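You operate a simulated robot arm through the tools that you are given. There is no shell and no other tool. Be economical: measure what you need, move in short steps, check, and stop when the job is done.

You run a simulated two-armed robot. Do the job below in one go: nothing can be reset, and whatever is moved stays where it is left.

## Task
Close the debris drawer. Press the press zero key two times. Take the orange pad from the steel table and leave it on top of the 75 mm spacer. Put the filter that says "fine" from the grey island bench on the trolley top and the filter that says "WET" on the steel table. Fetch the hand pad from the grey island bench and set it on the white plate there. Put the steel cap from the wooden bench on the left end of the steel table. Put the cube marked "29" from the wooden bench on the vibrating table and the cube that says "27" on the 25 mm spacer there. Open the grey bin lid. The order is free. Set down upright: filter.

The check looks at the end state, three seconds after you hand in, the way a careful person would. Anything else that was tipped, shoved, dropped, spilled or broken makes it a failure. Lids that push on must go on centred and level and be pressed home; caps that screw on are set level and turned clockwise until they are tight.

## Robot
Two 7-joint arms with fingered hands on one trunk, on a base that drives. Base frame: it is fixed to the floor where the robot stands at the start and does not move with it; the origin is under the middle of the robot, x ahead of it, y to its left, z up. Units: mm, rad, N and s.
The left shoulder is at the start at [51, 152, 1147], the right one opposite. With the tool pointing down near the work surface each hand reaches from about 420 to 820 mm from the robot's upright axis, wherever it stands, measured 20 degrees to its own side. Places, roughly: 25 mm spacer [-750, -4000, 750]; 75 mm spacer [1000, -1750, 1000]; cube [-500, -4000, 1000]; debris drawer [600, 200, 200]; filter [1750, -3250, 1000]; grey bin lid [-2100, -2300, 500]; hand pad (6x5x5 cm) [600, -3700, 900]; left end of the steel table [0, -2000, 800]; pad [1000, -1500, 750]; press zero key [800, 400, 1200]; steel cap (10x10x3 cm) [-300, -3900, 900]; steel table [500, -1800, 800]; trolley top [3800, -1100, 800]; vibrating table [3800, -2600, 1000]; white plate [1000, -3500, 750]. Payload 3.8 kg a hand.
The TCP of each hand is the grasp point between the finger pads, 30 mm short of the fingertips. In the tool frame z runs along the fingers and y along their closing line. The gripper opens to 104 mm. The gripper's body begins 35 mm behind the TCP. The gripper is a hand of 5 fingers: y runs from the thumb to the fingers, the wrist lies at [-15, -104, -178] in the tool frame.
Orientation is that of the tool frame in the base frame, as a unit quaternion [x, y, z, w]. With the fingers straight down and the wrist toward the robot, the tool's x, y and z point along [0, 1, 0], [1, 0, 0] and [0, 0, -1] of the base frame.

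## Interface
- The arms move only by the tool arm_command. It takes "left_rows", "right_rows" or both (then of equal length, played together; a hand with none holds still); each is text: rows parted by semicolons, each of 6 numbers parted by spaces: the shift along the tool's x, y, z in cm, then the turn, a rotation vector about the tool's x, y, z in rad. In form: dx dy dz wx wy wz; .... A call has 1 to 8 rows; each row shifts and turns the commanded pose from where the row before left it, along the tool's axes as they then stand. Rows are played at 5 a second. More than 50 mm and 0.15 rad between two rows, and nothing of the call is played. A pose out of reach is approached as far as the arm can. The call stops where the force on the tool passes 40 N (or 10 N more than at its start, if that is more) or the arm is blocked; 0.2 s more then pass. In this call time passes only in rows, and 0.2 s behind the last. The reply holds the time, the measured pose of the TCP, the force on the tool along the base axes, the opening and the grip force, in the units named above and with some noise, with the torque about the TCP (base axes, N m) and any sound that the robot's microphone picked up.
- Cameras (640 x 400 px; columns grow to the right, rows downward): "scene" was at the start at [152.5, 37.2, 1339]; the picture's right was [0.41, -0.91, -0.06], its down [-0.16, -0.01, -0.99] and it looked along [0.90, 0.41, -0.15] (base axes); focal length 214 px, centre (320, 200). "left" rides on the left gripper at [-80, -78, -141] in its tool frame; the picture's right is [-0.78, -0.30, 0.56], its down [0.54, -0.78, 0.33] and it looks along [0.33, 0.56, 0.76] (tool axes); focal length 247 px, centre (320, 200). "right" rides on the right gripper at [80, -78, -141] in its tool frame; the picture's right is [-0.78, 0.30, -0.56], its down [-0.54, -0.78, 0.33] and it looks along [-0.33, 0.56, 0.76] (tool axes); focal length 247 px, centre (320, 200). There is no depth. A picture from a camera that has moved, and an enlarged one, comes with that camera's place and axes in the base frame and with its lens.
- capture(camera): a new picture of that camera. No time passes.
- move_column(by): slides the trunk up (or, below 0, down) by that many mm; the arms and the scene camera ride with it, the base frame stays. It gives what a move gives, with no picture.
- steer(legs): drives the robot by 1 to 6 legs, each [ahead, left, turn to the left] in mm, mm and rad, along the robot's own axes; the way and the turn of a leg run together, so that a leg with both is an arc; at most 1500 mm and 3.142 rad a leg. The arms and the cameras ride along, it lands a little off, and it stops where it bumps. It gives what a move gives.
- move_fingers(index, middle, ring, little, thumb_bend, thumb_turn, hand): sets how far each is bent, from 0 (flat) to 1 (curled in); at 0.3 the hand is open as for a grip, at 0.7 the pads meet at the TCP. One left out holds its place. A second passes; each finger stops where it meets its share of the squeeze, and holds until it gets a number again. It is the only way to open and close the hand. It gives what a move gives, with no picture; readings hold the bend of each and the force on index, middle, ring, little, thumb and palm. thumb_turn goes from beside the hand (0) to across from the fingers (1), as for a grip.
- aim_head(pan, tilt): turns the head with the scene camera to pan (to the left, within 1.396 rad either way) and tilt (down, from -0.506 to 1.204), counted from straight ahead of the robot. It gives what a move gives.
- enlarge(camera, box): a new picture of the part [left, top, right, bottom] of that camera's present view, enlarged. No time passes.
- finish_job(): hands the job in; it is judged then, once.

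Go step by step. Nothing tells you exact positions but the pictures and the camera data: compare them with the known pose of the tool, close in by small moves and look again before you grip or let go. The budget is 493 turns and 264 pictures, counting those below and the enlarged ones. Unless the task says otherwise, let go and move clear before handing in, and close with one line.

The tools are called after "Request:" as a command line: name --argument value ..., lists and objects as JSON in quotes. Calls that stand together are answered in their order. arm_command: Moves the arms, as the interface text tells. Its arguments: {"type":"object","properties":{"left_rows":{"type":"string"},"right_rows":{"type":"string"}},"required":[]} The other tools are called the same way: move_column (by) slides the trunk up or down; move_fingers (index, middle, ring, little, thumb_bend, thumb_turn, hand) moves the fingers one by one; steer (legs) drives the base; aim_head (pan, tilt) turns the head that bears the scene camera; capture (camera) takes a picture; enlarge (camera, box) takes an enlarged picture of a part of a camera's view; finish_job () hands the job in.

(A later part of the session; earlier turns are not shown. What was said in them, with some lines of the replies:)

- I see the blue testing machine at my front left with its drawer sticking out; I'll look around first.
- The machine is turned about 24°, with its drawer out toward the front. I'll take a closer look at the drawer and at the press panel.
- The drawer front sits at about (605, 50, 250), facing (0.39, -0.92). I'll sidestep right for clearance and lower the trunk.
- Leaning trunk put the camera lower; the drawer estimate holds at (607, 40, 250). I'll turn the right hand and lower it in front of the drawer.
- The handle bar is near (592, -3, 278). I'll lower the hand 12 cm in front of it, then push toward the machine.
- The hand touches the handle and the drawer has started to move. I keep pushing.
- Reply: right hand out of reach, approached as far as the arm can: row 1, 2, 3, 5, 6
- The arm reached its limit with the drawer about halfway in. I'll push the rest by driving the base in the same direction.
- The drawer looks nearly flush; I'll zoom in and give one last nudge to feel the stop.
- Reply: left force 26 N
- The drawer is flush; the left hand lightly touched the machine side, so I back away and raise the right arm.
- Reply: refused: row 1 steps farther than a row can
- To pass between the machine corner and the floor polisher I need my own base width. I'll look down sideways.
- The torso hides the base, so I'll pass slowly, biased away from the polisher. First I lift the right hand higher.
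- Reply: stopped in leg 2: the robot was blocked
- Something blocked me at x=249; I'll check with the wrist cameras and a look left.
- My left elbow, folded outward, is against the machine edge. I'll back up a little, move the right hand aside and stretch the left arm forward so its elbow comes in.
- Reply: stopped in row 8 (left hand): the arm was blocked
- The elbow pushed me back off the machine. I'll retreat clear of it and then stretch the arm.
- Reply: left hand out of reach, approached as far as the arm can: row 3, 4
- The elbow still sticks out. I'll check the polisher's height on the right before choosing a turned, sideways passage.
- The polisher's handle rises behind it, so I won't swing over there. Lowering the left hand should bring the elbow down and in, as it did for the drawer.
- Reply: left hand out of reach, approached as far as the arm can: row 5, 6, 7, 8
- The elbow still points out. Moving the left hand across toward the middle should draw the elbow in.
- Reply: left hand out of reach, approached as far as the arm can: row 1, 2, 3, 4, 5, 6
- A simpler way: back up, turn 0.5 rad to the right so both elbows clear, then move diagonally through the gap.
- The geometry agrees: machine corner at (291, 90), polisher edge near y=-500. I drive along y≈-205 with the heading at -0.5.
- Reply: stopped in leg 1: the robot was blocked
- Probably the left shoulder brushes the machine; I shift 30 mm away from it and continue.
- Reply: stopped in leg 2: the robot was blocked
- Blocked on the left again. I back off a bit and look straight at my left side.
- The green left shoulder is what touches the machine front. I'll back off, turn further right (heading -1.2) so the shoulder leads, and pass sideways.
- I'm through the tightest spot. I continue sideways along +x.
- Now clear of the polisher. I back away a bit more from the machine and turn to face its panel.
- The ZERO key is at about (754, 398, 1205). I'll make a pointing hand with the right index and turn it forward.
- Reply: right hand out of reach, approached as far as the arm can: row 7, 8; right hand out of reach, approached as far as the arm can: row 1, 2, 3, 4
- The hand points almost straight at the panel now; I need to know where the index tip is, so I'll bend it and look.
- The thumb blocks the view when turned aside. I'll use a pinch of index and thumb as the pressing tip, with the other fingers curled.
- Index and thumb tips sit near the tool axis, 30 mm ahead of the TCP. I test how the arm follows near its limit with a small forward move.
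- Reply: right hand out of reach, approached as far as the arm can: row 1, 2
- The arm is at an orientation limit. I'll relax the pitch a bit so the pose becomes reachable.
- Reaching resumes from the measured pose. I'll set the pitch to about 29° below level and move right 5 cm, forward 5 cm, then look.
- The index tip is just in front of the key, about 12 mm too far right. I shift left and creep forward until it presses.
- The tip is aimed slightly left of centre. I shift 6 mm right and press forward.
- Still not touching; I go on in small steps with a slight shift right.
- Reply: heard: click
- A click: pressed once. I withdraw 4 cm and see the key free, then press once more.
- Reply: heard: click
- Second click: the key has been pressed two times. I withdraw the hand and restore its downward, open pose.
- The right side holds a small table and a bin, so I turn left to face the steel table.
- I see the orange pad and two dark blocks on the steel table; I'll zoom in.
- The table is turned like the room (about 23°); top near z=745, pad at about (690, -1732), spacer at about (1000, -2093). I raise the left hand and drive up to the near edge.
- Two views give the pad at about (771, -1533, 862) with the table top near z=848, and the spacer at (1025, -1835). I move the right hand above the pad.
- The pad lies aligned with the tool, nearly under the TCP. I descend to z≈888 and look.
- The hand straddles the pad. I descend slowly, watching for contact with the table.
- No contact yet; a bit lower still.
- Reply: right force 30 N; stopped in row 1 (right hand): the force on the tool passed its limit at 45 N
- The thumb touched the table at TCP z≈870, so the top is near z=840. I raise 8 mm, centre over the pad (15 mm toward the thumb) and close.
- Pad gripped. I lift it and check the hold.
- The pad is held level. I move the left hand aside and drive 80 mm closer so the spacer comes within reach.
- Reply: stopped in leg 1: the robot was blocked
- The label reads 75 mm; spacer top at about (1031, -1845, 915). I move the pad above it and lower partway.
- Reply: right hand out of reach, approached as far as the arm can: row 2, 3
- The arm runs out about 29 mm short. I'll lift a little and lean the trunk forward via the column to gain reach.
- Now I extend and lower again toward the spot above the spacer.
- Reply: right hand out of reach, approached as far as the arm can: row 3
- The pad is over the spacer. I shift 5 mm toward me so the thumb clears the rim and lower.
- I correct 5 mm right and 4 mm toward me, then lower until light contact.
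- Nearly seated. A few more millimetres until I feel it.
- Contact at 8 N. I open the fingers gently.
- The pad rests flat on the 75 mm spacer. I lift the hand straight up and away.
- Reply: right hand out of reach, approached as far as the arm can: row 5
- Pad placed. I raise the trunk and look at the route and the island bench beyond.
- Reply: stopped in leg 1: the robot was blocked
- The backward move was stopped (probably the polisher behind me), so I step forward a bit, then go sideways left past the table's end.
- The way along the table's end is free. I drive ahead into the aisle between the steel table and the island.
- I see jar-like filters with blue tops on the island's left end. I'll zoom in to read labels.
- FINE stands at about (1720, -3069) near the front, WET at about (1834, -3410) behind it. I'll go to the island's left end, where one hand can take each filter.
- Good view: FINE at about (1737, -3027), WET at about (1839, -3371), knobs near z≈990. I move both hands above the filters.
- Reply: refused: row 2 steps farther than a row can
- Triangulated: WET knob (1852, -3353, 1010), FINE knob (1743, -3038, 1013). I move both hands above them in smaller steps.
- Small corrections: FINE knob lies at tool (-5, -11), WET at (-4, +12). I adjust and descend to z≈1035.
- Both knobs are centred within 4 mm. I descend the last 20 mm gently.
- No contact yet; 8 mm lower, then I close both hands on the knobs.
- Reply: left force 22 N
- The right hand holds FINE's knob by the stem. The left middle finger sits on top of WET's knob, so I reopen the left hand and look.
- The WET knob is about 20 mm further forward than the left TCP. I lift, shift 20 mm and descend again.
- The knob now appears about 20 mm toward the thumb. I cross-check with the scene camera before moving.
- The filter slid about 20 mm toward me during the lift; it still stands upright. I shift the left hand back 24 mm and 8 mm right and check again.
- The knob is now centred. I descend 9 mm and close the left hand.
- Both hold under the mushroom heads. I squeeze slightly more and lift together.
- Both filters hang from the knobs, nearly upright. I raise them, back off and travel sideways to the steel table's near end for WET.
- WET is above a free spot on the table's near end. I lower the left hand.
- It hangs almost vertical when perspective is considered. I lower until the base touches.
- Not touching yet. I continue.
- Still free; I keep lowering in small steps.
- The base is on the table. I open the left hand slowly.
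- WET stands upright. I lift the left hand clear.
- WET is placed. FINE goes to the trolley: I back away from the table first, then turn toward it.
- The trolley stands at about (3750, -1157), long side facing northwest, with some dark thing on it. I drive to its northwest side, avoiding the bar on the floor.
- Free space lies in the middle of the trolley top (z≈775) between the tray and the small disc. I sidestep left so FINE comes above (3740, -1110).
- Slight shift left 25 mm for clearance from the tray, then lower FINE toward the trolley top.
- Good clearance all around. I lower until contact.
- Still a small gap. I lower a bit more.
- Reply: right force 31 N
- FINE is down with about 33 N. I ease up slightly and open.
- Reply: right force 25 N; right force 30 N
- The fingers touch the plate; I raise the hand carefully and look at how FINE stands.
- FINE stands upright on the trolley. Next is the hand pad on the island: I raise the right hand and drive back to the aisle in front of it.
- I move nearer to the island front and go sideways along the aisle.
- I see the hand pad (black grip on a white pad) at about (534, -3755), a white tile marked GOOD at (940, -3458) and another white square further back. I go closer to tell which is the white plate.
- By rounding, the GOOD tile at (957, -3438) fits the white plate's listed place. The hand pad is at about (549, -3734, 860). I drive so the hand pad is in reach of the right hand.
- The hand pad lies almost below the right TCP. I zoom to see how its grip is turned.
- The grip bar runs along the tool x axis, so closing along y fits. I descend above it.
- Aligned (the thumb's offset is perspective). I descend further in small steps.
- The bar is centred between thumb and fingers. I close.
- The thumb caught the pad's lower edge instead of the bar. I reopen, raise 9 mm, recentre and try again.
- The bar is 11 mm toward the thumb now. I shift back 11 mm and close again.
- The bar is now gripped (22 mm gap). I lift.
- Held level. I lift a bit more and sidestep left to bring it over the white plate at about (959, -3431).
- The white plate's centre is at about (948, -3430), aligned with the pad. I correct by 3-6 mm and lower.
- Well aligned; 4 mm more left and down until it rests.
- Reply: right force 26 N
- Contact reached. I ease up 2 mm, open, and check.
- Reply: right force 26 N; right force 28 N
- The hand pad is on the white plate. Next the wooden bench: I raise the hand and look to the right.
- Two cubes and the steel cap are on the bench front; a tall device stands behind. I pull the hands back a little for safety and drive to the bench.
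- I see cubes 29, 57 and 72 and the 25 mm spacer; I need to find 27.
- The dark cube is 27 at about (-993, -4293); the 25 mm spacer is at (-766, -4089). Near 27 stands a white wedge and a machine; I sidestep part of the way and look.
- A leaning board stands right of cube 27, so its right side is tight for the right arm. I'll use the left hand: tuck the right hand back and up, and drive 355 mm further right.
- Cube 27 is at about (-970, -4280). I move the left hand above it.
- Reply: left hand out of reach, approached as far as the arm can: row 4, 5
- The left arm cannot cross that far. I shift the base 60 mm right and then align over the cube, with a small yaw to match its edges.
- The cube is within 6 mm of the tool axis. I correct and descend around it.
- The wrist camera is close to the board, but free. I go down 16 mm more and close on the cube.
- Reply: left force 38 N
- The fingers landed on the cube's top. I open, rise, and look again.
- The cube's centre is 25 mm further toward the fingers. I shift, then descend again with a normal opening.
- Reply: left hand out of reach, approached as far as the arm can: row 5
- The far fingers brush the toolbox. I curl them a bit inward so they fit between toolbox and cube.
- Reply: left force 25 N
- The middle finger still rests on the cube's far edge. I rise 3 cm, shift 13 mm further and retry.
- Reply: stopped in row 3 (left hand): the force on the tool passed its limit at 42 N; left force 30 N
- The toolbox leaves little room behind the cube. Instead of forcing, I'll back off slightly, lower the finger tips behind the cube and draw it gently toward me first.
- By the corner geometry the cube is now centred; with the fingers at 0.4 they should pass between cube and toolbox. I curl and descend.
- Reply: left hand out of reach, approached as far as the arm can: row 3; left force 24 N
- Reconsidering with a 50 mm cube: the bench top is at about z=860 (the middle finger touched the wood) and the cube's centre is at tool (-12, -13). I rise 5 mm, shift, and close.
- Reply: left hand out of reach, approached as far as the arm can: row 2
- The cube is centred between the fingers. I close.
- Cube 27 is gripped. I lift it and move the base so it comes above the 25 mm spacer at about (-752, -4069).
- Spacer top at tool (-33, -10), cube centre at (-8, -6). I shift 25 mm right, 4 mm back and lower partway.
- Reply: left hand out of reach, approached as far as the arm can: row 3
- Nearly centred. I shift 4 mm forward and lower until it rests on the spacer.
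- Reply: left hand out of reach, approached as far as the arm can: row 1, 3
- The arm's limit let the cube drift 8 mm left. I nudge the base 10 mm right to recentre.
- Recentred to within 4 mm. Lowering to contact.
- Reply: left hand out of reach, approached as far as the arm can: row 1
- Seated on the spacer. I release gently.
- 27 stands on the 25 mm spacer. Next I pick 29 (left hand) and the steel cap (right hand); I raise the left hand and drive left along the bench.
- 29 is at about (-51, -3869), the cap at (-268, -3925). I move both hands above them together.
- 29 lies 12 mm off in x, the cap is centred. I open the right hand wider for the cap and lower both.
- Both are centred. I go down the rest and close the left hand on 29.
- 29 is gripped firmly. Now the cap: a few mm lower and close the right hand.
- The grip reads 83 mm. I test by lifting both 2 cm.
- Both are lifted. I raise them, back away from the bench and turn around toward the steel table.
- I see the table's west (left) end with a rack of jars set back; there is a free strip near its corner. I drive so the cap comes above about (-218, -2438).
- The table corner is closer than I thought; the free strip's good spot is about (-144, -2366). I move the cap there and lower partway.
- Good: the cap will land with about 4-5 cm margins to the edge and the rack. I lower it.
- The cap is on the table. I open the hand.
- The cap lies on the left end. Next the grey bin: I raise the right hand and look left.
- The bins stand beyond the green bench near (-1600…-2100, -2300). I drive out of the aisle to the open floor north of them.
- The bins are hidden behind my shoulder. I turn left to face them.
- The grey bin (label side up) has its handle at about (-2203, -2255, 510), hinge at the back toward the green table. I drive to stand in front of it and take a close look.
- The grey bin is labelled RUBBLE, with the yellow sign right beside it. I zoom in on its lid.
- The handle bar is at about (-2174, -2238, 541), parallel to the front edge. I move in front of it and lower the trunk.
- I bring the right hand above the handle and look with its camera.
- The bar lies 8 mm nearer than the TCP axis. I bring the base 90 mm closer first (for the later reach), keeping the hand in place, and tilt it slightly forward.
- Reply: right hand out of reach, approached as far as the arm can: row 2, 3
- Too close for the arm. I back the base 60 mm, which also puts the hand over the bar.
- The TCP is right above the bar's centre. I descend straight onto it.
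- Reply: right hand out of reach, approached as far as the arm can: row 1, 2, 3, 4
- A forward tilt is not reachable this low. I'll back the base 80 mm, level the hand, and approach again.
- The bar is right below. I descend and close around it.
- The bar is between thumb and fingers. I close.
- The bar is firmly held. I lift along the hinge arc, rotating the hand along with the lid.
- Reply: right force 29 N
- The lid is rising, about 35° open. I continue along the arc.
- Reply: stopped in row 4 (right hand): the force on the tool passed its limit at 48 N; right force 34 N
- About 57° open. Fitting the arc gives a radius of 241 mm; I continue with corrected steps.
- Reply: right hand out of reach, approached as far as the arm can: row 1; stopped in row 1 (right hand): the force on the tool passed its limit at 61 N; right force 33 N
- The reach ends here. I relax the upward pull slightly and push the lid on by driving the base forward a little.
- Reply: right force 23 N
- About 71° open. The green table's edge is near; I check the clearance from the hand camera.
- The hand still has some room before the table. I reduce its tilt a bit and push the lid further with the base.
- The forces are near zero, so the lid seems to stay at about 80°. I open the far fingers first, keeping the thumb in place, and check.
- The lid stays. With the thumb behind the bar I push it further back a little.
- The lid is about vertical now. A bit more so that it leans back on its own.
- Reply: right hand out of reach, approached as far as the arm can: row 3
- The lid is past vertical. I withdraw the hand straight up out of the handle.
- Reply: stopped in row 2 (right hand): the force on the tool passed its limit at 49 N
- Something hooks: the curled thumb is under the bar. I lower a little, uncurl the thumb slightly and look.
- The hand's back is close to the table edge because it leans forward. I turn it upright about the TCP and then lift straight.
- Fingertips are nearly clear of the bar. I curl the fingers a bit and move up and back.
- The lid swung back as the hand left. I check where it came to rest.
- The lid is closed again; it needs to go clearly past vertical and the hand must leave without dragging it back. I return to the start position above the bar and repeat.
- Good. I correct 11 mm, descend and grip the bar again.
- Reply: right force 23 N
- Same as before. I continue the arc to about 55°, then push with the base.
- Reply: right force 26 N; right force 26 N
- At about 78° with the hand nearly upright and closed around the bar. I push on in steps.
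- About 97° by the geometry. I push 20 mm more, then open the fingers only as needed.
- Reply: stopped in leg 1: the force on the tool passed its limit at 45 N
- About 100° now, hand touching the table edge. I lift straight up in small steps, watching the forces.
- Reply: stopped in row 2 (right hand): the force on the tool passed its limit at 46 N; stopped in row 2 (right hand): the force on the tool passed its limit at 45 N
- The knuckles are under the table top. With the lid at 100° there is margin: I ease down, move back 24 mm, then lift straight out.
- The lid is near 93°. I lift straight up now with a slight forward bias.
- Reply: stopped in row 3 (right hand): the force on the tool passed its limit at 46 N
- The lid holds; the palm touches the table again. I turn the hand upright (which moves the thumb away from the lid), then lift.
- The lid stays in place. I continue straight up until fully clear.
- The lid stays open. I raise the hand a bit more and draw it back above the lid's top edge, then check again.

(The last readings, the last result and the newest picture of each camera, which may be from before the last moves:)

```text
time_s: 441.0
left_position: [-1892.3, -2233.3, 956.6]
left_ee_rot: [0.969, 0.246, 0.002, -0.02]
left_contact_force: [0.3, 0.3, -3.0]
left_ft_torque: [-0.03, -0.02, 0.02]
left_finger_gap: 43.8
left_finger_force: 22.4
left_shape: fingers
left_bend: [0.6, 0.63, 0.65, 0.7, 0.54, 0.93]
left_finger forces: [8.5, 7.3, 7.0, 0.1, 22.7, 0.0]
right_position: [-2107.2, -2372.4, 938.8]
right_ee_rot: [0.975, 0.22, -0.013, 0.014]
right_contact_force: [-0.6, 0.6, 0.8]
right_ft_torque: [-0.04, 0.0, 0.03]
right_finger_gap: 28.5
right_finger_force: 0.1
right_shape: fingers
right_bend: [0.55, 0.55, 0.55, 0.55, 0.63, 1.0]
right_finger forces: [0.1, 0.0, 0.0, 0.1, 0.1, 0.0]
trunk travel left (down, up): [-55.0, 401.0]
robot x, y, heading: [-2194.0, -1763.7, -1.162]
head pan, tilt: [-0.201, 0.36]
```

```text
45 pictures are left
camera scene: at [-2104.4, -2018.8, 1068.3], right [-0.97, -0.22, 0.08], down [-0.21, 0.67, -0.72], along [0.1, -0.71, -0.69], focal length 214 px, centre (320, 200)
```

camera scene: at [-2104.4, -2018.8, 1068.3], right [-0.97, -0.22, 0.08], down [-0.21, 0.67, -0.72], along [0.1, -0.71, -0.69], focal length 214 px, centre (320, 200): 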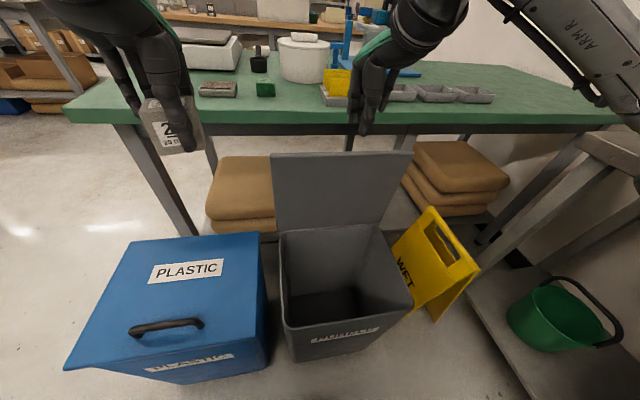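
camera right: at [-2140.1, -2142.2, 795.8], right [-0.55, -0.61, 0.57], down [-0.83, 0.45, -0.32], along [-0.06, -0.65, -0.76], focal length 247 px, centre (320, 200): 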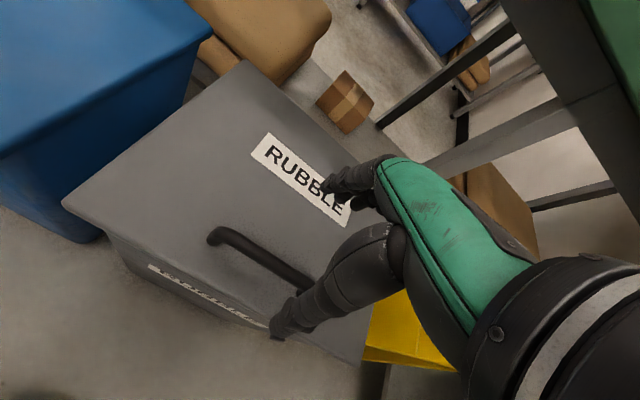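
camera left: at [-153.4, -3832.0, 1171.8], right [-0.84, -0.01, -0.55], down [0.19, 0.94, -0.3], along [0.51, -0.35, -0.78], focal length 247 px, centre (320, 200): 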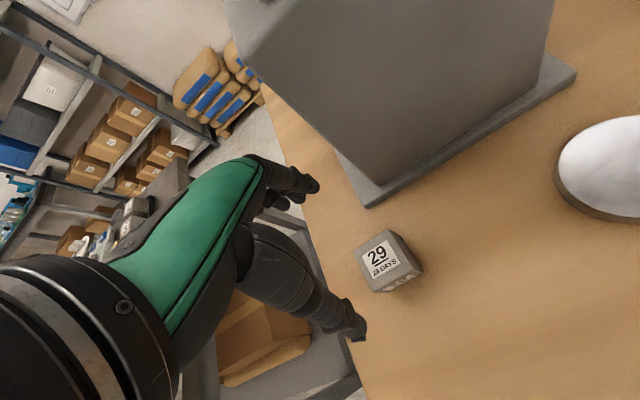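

The lid stands open on its own. Now cube 29: I raise the trunk, back away, turn east and travel along the known aisle.

Request:
move_column --by 170

Request:
steer --legs '[[-250, 0, 0], [0, 0, 1.574]]'

Request:
aim_head --pan -1.3 --tilt 0.5

Request:
capture --camera "scene"

```text
time_s: 443.0
left_position: [-1891.5, -2233.6, 1124.3]
left_ee_rot: [0.969, 0.247, 0.002, -0.021]
left_contact_force: [-0.3, 0.2, -2.6]
left_ft_torque: [0.0, 0.0, 0.0]
left_finger_gap: 43.8
left_finger_force: 22.7
left_shape: fingers
left_bend: [0.6, 0.63, 0.66, 0.7, 0.54, 0.93]
left_finger forces: [8.5, 7.2, 7.0, 0.0, 22.4, 0.1]
right_position: [-2108.1, -2370.3, 1108.1]
right_ee_rot: [0.975, 0.221, -0.014, 0.013]
right_contact_force: [0.5, -0.2, 0.7]
right_ft_torque: [0.0, 0.0, 0.0]
right_finger_gap: 28.5
right_finger_force: 0.0
right_shape: fingers
right_bend: [0.55, 0.55, 0.55, 0.55, 0.63, 1.0]
right_finger forces: [0.0, 0.0, 0.0, 0.0, 0.1, 0.1]
trunk travel left (down, up): [-225.0, 231.0]
robot x, y, heading: [-2196.1, -1764.4, -1.165]
head pan, tilt: [-0.201, 0.36]
```

```text
time_s: 448.6
left_position: [-1823.6, -1228.9, 1124.5]
left_ee_rot: [0.509, 0.86, -0.015, -0.016]
left_contact_force: [0.0, 0.5, -1.9]
left_ft_torque: [-0.03, -0.05, -0.01]
left_finger_gap: 43.2
left_finger_force: 22.1
left_shape: fingers
left_bend: [0.6, 0.63, 0.66, 0.7, 0.54, 0.93]
left_finger forces: [8.3, 7.2, 6.8, 0.2, 22.0, 0.1]
right_position: [-1687.2, -1445.9, 1109.8]
right_ee_rot: [0.532, 0.846, 0.001, 0.018]
right_contact_force: [0.9, 0.6, -0.3]
right_ft_torque: [-0.01, 0.05, -0.01]
right_finger_gap: 28.8
right_finger_force: 0.0
right_shape: fingers
right_bend: [0.55, 0.55, 0.55, 0.55, 0.63, 1.0]
right_finger forces: [0.0, 0.1, 0.0, 0.0, 0.0, 0.0]
trunk travel left (down, up): [-225.0, 231.0]
robot x, y, heading: [-2294.8, -1536.9, 0.41]
head pan, tilt: [-0.201, 0.36]
```

```text
time_s: 450.0
left_position: [-1824.2, -1228.6, 1125.4]
left_ee_rot: [0.51, 0.86, -0.014, -0.015]
left_contact_force: [-0.5, 0.5, -3.5]
left_ft_torque: [-0.02, 0.02, 0.02]
left_finger_gap: 43.0
left_finger_force: 22.3
left_shape: fingers
left_bend: [0.6, 0.63, 0.66, 0.7, 0.54, 0.93]
left_finger forces: [8.4, 7.1, 6.8, 0.1, 22.0, 0.0]
right_position: [-1686.1, -1445.1, 1108.8]
right_ee_rot: [0.533, 0.846, 0.001, 0.019]
right_contact_force: [1.3, 0.0, 0.0]
right_ft_torque: [0.01, 0.0, -0.01]
right_finger_gap: 28.7
right_finger_force: 0.0
right_shape: fingers
right_bend: [0.55, 0.55, 0.55, 0.55, 0.63, 1.0]
right_finger forces: [0.0, 0.0, 0.0, 0.0, 0.0, 0.0]
trunk travel left (down, up): [-225.0, 231.0]
robot x, y, heading: [-2292.4, -1537.0, 0.405]
head pan, tilt: [-1.3, 0.499]
```

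```text
44 pictures are left
camera scene: at [-2175.9, -1579.2, 1303.4], right [-0.77, -0.63, 0.14], down [-0.41, 0.32, -0.85], along [0.49, -0.71, -0.51], focal length 214 px, centre (320, 200)
```

scene: 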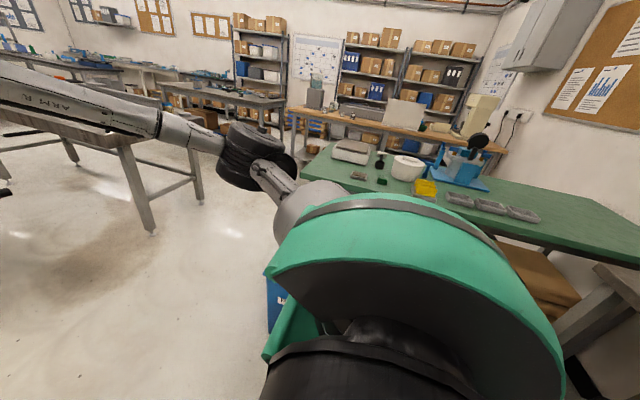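

Path is clear. I drive in legs: east, then south past the green bench into the aisle.

Request:
steer --legs '[[939, -206, 0], [42, -782, 0], [-67, -680, 0]]'

```text
time_s: 462.2
left_position: [-302.2, -2359.7, 1125.0]
left_ee_rot: [0.503, 0.864, -0.015, -0.016]
left_contact_force: [-0.4, -0.5, -1.7]
left_ft_torque: [-0.03, -0.01, 0.01]
left_finger_gap: 43.1
left_finger_force: 22.3
left_shape: fingers
left_bend: [0.6, 0.63, 0.66, 0.7, 0.54, 0.93]
left_finger forces: [8.2, 7.2, 6.8, 0.0, 21.9, 0.0]
right_position: [-161.2, -2572.9, 1110.8]
right_ee_rot: [0.524, 0.851, 0.001, 0.019]
right_contact_force: [0.5, -0.6, -0.6]
right_ft_torque: [0.01, 0.0, 0.01]
right_finger_gap: 28.5
right_finger_force: 0.0
right_shape: fingers
right_bend: [0.55, 0.55, 0.55, 0.55, 0.63, 1.0]
right_finger forces: [0.1, 0.0, 0.1, 0.1, 0.0, 0.0]
trunk travel left (down, up): [-225.0, 231.0]
robot x, y, heading: [-767.5, -2674.0, 0.424]
head pan, tilt: [-1.3, 0.499]
```

Request:
steer --legs '[[258, -562, 0], [358, -172, 0], [1268, -2, 0]]'

Request:
aim_head --pan 0 --tilt 0.3

Request:
capture --camera "scene"

```text
time_s: 473.7
left_position: [1708.5, -2267.8, 1124.4]
left_ee_rot: [0.505, 0.863, -0.015, -0.015]
left_contact_force: [-0.2, 0.0, -3.0]
left_ft_torque: [0.02, -0.01, -0.02]
left_finger_gap: 43.1
left_finger_force: 21.8
left_shape: fingers
left_bend: [0.6, 0.63, 0.66, 0.7, 0.54, 0.93]
left_finger forces: [8.3, 7.1, 6.8, 0.1, 22.1, 0.0]
right_position: [1849.7, -2482.0, 1110.7]
right_ee_rot: [0.527, 0.85, 0.0, 0.019]
right_contact_force: [-0.3, 0.5, 0.5]
right_ft_torque: [0.0, -0.02, 0.01]
right_finger_gap: 28.8
right_finger_force: 0.1
right_shape: fingers
right_bend: [0.55, 0.55, 0.55, 0.55, 0.63, 1.0]
right_finger forces: [0.1, 0.0, 0.1, 0.0, 0.0, 0.1]
trunk travel left (down, up): [-225.0, 231.0]
robot x, y, heading: [1242.9, -2580.0, 0.421]
head pan, tilt: [-1.3, 0.499]
```

```text
time_s: 475.2
left_position: [1709.7, -2268.2, 1125.5]
left_ee_rot: [0.505, 0.863, -0.014, -0.016]
left_contact_force: [0.4, 0.0, -3.4]
left_ft_torque: [-0.01, -0.02, 0.01]
left_finger_gap: 43.0
left_finger_force: 22.1
left_shape: fingers
left_bend: [0.6, 0.63, 0.66, 0.7, 0.54, 0.93]
left_finger forces: [8.3, 7.1, 6.8, 0.0, 21.9, 0.0]
right_position: [1850.2, -2482.7, 1109.6]
right_ee_rot: [0.528, 0.849, 0.001, 0.019]
right_contact_force: [-0.4, 0.5, 0.1]
right_ft_torque: [0.01, -0.01, 0.01]
right_finger_gap: 28.4
right_finger_force: 0.1
right_shape: fingers
right_bend: [0.55, 0.55, 0.55, 0.55, 0.63, 1.0]
right_finger forces: [0.0, 0.0, 0.1, 0.0, 0.1, 0.1]
trunk travel left (down, up): [-225.0, 231.0]
robot x, y, heading: [1245.5, -2578.5, 0.421]
head pan, tilt: [0.0, 0.3]
```

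```text
43 pictures are left
camera scene: at [1390.5, -2513.0, 1311.8], right [0.41, -0.91, 0.0], down [-0.39, -0.17, -0.9], along [0.83, 0.37, -0.43], focal length 214 px, centre (320, 200)
```

scene: 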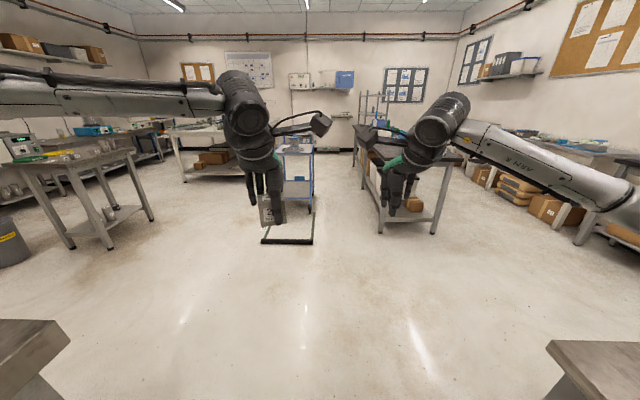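

The aisle opens ahead; I go on another metre and look for the vibrating table near (3800, -2600).

Request:
steer --legs '[[1200, 0, 0]]'

Request:
aim_head --pan -0.6 --tilt 0.3

Request:
capture --camera "scene"

```text
time_s: 481.3
left_position: [2824.1, -1779.3, 1125.4]
left_ee_rot: [0.509, 0.861, -0.014, -0.016]
left_contact_force: [-0.3, -0.2, -2.5]
left_ft_torque: [0.01, -0.04, 0.01]
left_finger_gap: 43.4
left_finger_force: 22.5
left_shape: fingers
left_bend: [0.6, 0.63, 0.66, 0.7, 0.54, 0.93]
left_finger forces: [8.3, 7.1, 6.8, 0.0, 21.8, 0.0]
right_position: [2962.6, -1993.5, 1109.1]
right_ee_rot: [0.531, 0.847, 0.0, 0.019]
right_contact_force: [0.0, -0.1, 0.7]
right_ft_torque: [0.0, -0.04, -0.07]
right_finger_gap: 28.5
right_finger_force: 0.0
right_shape: fingers
right_bend: [0.55, 0.55, 0.55, 0.55, 0.63, 1.0]
right_finger forces: [0.1, 0.0, 0.0, 0.0, 0.1, 0.1]
trunk travel left (down, up): [-225.0, 231.0]
robot x, y, heading: [2357.2, -2083.6, 0.414]
head pan, tilt: [0.0, 0.3]
```

```text
time_s: 482.3
left_position: [2822.7, -1778.6, 1124.9]
left_ee_rot: [0.509, 0.861, -0.014, -0.016]
left_contact_force: [-0.6, -0.2, -2.6]
left_ft_torque: [-0.04, -0.04, 0.02]
left_finger_gap: 43.0
left_finger_force: 22.0
left_shape: fingers
left_bend: [0.6, 0.63, 0.66, 0.7, 0.54, 0.93]
left_finger forces: [8.3, 7.1, 6.8, 0.0, 22.0, 0.0]
right_position: [2961.9, -1993.0, 1110.4]
right_ee_rot: [0.531, 0.847, 0.001, 0.019]
right_contact_force: [-0.3, 0.3, -0.6]
right_ft_torque: [0.01, -0.01, -0.01]
right_finger_gap: 28.7
right_finger_force: 0.1
right_shape: fingers
right_bend: [0.55, 0.55, 0.55, 0.55, 0.63, 1.0]
right_finger forces: [0.0, 0.1, 0.0, 0.1, 0.0, 0.0]
trunk travel left (down, up): [-225.0, 231.0]
robot x, y, heading: [2355.1, -2084.0, 0.409]
head pan, tilt: [-0.6, 0.3]
```

```text
42 pictures are left
camera scene: at [2509.5, -2076.4, 1314.1], right [-0.18, -0.98, 0.08], down [-0.41, 0.0, -0.91], along [0.89, -0.2, -0.4], focal length 214 px, centre (320, 200)
```

scene: 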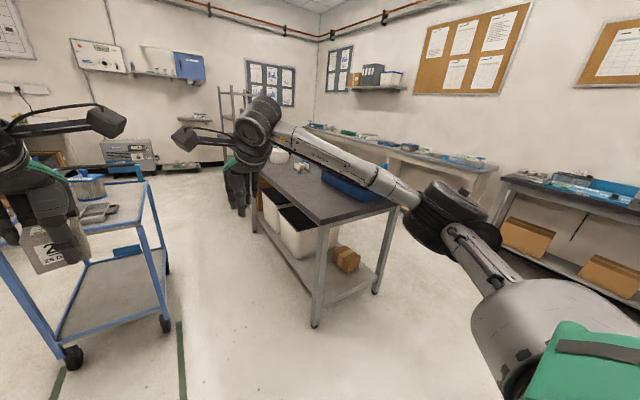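

Request:
enlarge --camera "scene" --box '[250, 130, 410, 240]'

```text
3.64 times, centred on (330, 185) of scene
camera zoom: at [2509.5, -2076.4, 1314.1], right [-0.18, -0.98, 0.08], down [-0.41, 0.0, -0.91], along [0.89, -0.2, -0.4], focal length 780 px, centre (284, 254)
```

zoom: 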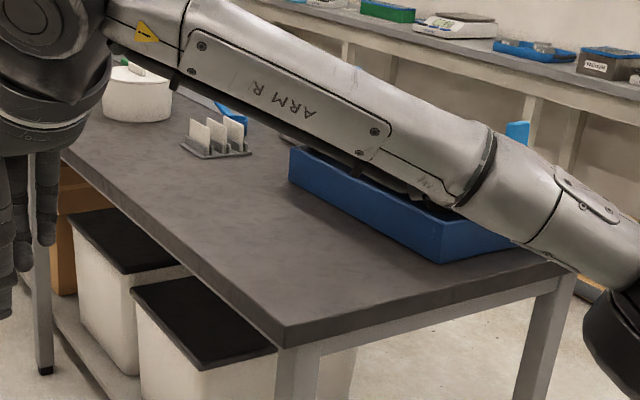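

The blue box with a dark top on the near end of the dark bench should be the vibrating table, around (3850, -2600). I drive to that bench end.

Request:
steer --legs '[[464, -1172, 0]]'

Request:
aim_head --pan 0.1 --tilt 0.5

Request:
capture --camera "scene"

```text
time_s: 488.7
left_position: [3723.2, -2647.4, 1125.3]
left_ee_rot: [0.496, 0.868, -0.014, -0.015]
left_contact_force: [-0.2, 0.2, -1.9]
left_ft_torque: [0.01, -0.01, 0.01]
left_finger_gap: 43.1
left_finger_force: 22.3
left_shape: fingers
left_bend: [0.6, 0.63, 0.66, 0.7, 0.54, 0.93]
left_finger forces: [8.4, 6.9, 6.8, 0.0, 21.8, 0.1]
right_position: [3867.2, -2859.8, 1109.2]
right_ee_rot: [0.519, 0.854, 0.001, 0.019]
right_contact_force: [-0.5, -0.8, 0.0]
right_ft_torque: [-0.01, 0.01, 0.0]
right_finger_gap: 28.9
right_finger_force: 0.1
right_shape: fingers
right_bend: [0.55, 0.55, 0.55, 0.55, 0.63, 1.0]
right_finger forces: [0.1, 0.0, 0.1, 0.0, 0.0, 0.0]
trunk travel left (down, up): [-225.0, 231.0]
robot x, y, heading: [3265.4, -2966.3, 0.441]
head pan, tilt: [-0.6, 0.3]
```

```text
time_s: 489.8
left_position: [3724.4, -2647.9, 1124.9]
left_ee_rot: [0.496, 0.868, -0.015, -0.016]
left_contact_force: [-0.1, -1.2, -2.5]
left_ft_torque: [0.01, -0.03, 0.01]
left_finger_gap: 43.2
left_finger_force: 21.9
left_shape: fingers
left_bend: [0.6, 0.63, 0.66, 0.7, 0.54, 0.93]
left_finger forces: [8.3, 7.1, 6.8, 0.0, 21.9, 0.1]
right_position: [3868.3, -2859.3, 1110.2]
right_ee_rot: [0.519, 0.855, 0.002, 0.019]
right_contact_force: [0.2, -0.4, -0.9]
right_ft_torque: [-0.01, -0.03, 0.02]
right_finger_gap: 28.6
right_finger_force: 0.0
right_shape: fingers
right_bend: [0.55, 0.55, 0.55, 0.55, 0.63, 1.0]
right_finger forces: [0.0, 0.0, 0.0, 0.0, 0.0, 0.0]
trunk travel left (down, up): [-225.0, 231.0]
robot x, y, heading: [3266.8, -2968.6, 0.445]
head pan, tilt: [0.099, 0.499]
```

```text
40 pictures are left
camera scene: at [3401.0, -2894.2, 1294.0], right [0.51, -0.86, -0.01], down [-0.52, -0.3, -0.8], along [0.68, 0.42, -0.6], focal length 214 px, centre (320, 200)
```

scene: 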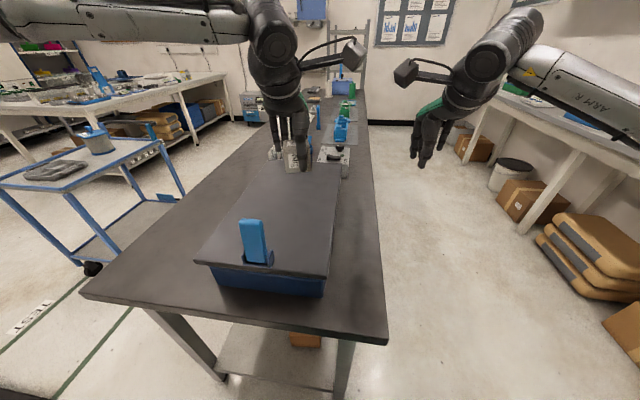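

This is the vibrating table: dark plate on a blue base with a blue post at its front. I check with the left hand's camera for the plate's height.

Request:
capture --camera "left"

```text
39 pictures are left
camera left: at [3702.4, -2755.4, 1268.6], right [0.12, -0.82, -0.55], down [-0.95, 0.06, -0.29], along [0.28, 0.56, -0.78], focal length 247 px, centre (320, 200)
```

left: 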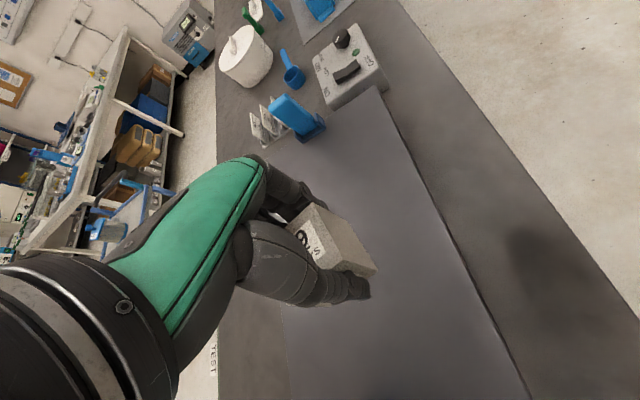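

The plate's top is near z=865 and the cube hangs above it. I move 5 cm forward and 3 cm left for a central spot, then lower.

Request:
arm_command --left_rows "1 1.7 3.5 0 0 0;1 1.7 3.5 0 0 0;1 1.6 3.5 0 0 0;0 0 4 0 0 0;0 0 4 0 0 0"

Request:
enlarge --camera "scene" --box '[190, 120, 390, 310]'

Request:
capture --camera "left"

```text
time_s: 490.9
left_position: [3743.5, -2596.9, 988.5]
left_ee_rot: [0.497, 0.868, -0.004, -0.003]
left_contact_force: [-9.1, -1.4, 20.4]
left_ft_torque: [0.19, 0.11, 0.04]
left_finger_gap: 44.4
left_finger_force: 26.9
left_shape: fingers
left_bend: [0.61, 0.64, 0.67, 0.7, 0.55, 0.93]
left_finger forces: [8.4, 7.6, 6.9, 0.0, 30.7, 0.0]
right_position: [3863.5, -2860.6, 1111.6]
right_ee_rot: [0.518, 0.855, 0.002, 0.02]
right_contact_force: [-0.4, 0.3, -0.5]
right_ft_torque: [0.01, 0.04, -0.03]
right_finger_gap: 28.6
right_finger_force: 0.1
right_shape: fingers
right_bend: [0.55, 0.55, 0.55, 0.55, 0.63, 1.0]
right_finger forces: [0.1, 0.1, 0.0, 0.0, 0.1, 0.1]
trunk travel left (down, up): [-225.0, 231.0]
robot x, y, heading: [3265.1, -2967.9, 0.443]
head pan, tilt: [0.099, 0.499]
stopped in row 5 (left hand): the force on the tool passed its limit at 49 N (the readings are from after the stop); the commanded pose is now the measured one
```

```text
2.11 times, centred on (290, 215) of scene
camera zoom: at [3396.9, -2895.9, 1294.9], right [0.52, -0.86, -0.01], down [-0.51, -0.3, -0.8], along [0.69, 0.42, -0.59], focal length 452 px, centre (383, 168)
```

zoom: 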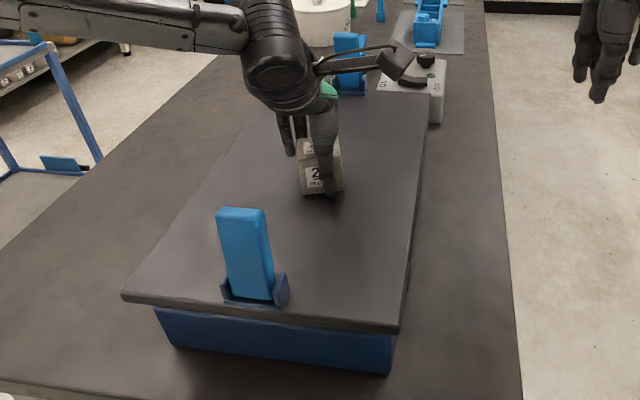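

```text
37 pictures are left
camera left: at [3718.1, -2705.3, 1130.0], right [0.13, -0.82, -0.56], down [-0.94, 0.07, -0.32], along [0.3, 0.57, -0.77], focal length 247 px, centre (320, 200)
```

left: 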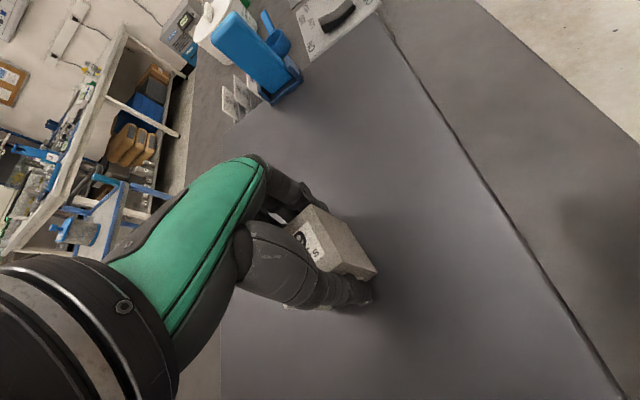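

The plate is higher than estimated (top near z=949); the cube is already resting on it, mid-plate. I ease up slightly and release.

Request:
arm_command --left_rows "0 0 -0.2 0 0 0"

Request:
move_fingers --hand "left" --index 0.5 --middle 0.5 --ring 0.5 --little 0.5 --thumb_bend 0.47

Request:
move_fingers --hand "left" --index 0.3 --middle 0.3 --ring 0.3 --little 0.3 --thumb_bend 0.3

Request:
enlarge --camera "left" --box '[200, 120, 440, 340]'

```text
time_s: 491.2
left_position: [3744.3, -2596.7, 987.3]
left_ee_rot: [0.497, 0.868, -0.005, -0.005]
left_contact_force: [-3.9, -0.5, 20.2]
left_ft_torque: [0.34, -0.01, 0.03]
left_finger_gap: 44.6
left_finger_force: 27.9
left_shape: fingers
left_bend: [0.61, 0.64, 0.67, 0.7, 0.55, 0.93]
left_finger forces: [9.4, 8.2, 7.7, 0.0, 29.7, 0.0]
right_position: [3866.7, -2862.8, 1110.4]
right_ee_rot: [0.518, 0.855, 0.003, 0.018]
right_contact_force: [0.7, -0.2, -0.4]
right_ft_torque: [0.01, 0.01, -0.02]
right_finger_gap: 28.5
right_finger_force: 0.1
right_shape: fingers
right_bend: [0.55, 0.55, 0.55, 0.55, 0.63, 1.0]
right_finger forces: [0.0, 0.1, 0.0, 0.0, 0.1, 0.0]
trunk travel left (down, up): [-225.0, 231.0]
robot x, y, heading: [3265.3, -2966.5, 0.442]
head pan, tilt: [0.099, 0.499]
```

```text
time_s: 492.2
left_position: [3743.7, -2596.5, 986.1]
left_ee_rot: [0.497, 0.868, -0.006, -0.006]
left_contact_force: [-3.5, -3.7, 10.7]
left_ft_torque: [0.15, -0.15, -0.01]
left_finger_gap: 53.9
left_finger_force: 5.7
left_shape: fingers
left_bend: [0.52, 0.52, 0.5, 0.5, 0.46, 0.97]
left_finger forces: [4.7, 5.7, 0.0, 0.0, 0.9, 0.0]
right_position: [3865.9, -2860.8, 1110.5]
right_ee_rot: [0.519, 0.855, 0.002, 0.018]
right_contact_force: [0.5, -0.4, 0.1]
right_ft_torque: [0.0, 0.01, -0.02]
right_finger_gap: 28.5
right_finger_force: 0.1
right_shape: fingers
right_bend: [0.55, 0.55, 0.55, 0.55, 0.63, 1.0]
right_finger forces: [0.0, 0.0, 0.0, 0.0, 0.0, 0.0]
trunk travel left (down, up): [-225.0, 231.0]
robot x, y, heading: [3266.1, -2971.7, 0.438]
head pan, tilt: [0.099, 0.499]
```

```text
time_s: 493.2
left_position: [3745.7, -2595.2, 983.1]
left_ee_rot: [0.497, 0.868, -0.007, -0.005]
left_contact_force: [-0.1, -0.1, -0.2]
left_ft_torque: [0.04, 0.0, 0.0]
left_finger_gap: 102.7
left_finger_force: 0.0
left_shape: fingers
left_bend: [0.3, 0.3, 0.3, 0.3, 0.3, 0.97]
left_finger forces: [0.0, 0.0, 0.1, 0.1, 0.0, 0.1]
right_position: [3866.9, -2859.3, 1109.3]
right_ee_rot: [0.519, 0.854, -0.001, 0.019]
right_contact_force: [0.2, -0.6, 0.2]
right_ft_torque: [-0.03, 0.0, 0.02]
right_finger_gap: 28.5
right_finger_force: 0.0
right_shape: fingers
right_bend: [0.55, 0.55, 0.55, 0.55, 0.63, 1.0]
right_finger forces: [0.1, 0.1, 0.1, 0.0, 0.0, 0.1]
trunk travel left (down, up): [-225.0, 231.0]
robot x, y, heading: [3263.9, -2969.2, 0.444]
head pan, tilt: [0.099, 0.499]
```

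```text
1.82 times, centred on (320, 230) of left
camera zoom: at [3721.2, -2703.3, 1126.6], right [0.13, -0.82, -0.55], down [-0.95, 0.07, -0.32], along [0.3, 0.57, -0.77], focal length 449 px, centre (320, 146)
```

zoom: 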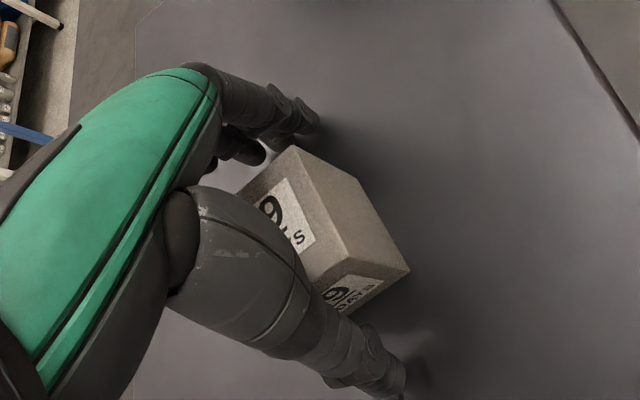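

The cube stands on the plate. I lift the left hand straight up and verify.

Request:
arm_command --left_rows "0 0 -1 0 0 0;0 0 -2 0 0 0;0 0 -4 0 0 0;0 0 -4 0 0 0;0 0 -4 0 0 0;0 -3 -3 0 0 0;0 -4 0 0 0 0"

Request:
enlarge --camera "scene" --box '[190, 120, 390, 310]'

```text
time_s: 494.9
left_position: [3689.4, -2632.2, 1167.2]
left_ee_rot: [0.497, 0.868, -0.007, -0.006]
left_contact_force: [0.1, -0.4, -0.5]
left_ft_torque: [0.0, -0.02, -0.02]
left_finger_gap: 102.9
left_finger_force: 0.1
left_shape: fingers
left_bend: [0.3, 0.3, 0.3, 0.3, 0.3, 0.97]
left_finger forces: [0.0, 0.0, 0.0, 0.0, 0.1, 0.1]
right_position: [3866.8, -2860.5, 1110.4]
right_ee_rot: [0.519, 0.855, 0.001, 0.02]
right_contact_force: [-0.3, -0.4, -0.3]
right_ft_torque: [-0.03, 0.06, 0.03]
right_finger_gap: 28.5
right_finger_force: 0.1
right_shape: fingers
right_bend: [0.55, 0.55, 0.55, 0.55, 0.63, 1.0]
right_finger forces: [0.1, 0.1, 0.0, 0.1, 0.0, 0.0]
trunk travel left (down, up): [-225.0, 231.0]
robot x, y, heading: [3264.6, -2966.4, 0.443]
head pan, tilt: [0.099, 0.499]
```

```text
2.11 times, centred on (290, 215) of scene
camera zoom: at [3399.2, -2894.8, 1294.3], right [0.51, -0.86, -0.01], down [-0.52, -0.3, -0.8], along [0.68, 0.42, -0.6], focal length 452 px, centre (383, 168)
```

zoom: 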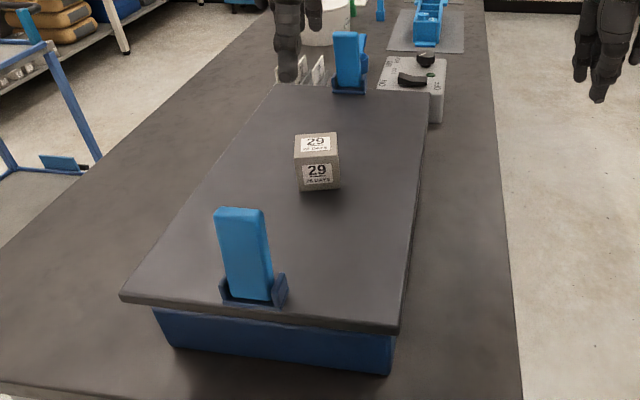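

Cube 29 stands on the vibrating table and both hands are clear, so every task item is done. I back off a little and hand in.

Request:
steer --legs '[[-150, 0, 0]]'

Request:
finish_job

```text
time_s: 496.2
left_position: [3558.6, -2696.2, 1166.6]
left_ee_rot: [0.499, 0.867, -0.007, -0.007]
left_contact_force: [0.1, -0.3, -0.2]
left_ft_torque: [-0.01, 0.0, -0.02]
left_finger_gap: 102.9
left_finger_force: 0.0
left_shape: fingers
left_bend: [0.3, 0.3, 0.3, 0.3, 0.3, 0.97]
left_finger forces: [0.0, 0.0, 0.1, 0.1, 0.1, 0.0]
right_position: [3733.3, -2925.3, 1108.0]
right_ee_rot: [0.521, 0.854, 0.0, 0.017]
right_contact_force: [-0.7, -0.3, 0.9]
right_ft_torque: [-0.01, -0.03, 0.0]
right_finger_gap: 28.4
right_finger_force: 0.1
right_shape: fingers
right_bend: [0.55, 0.55, 0.55, 0.55, 0.63, 1.0]
right_finger forces: [0.0, 0.1, 0.1, 0.1, 0.1, 0.0]
trunk travel left (down, up): [-225.0, 231.0]
robot x, y, heading: [3130.9, -3031.2, 0.448]
head pan, tilt: [0.099, 0.499]
```

```text
The job is handed in.
```

I carried out all the listed steps and handed the job in, but I took the tile marked GOOD as the white plate, the base once bumped something behind it (probably the floor polisher), and I last saw the grey bin lid open shortly after letting go of it.
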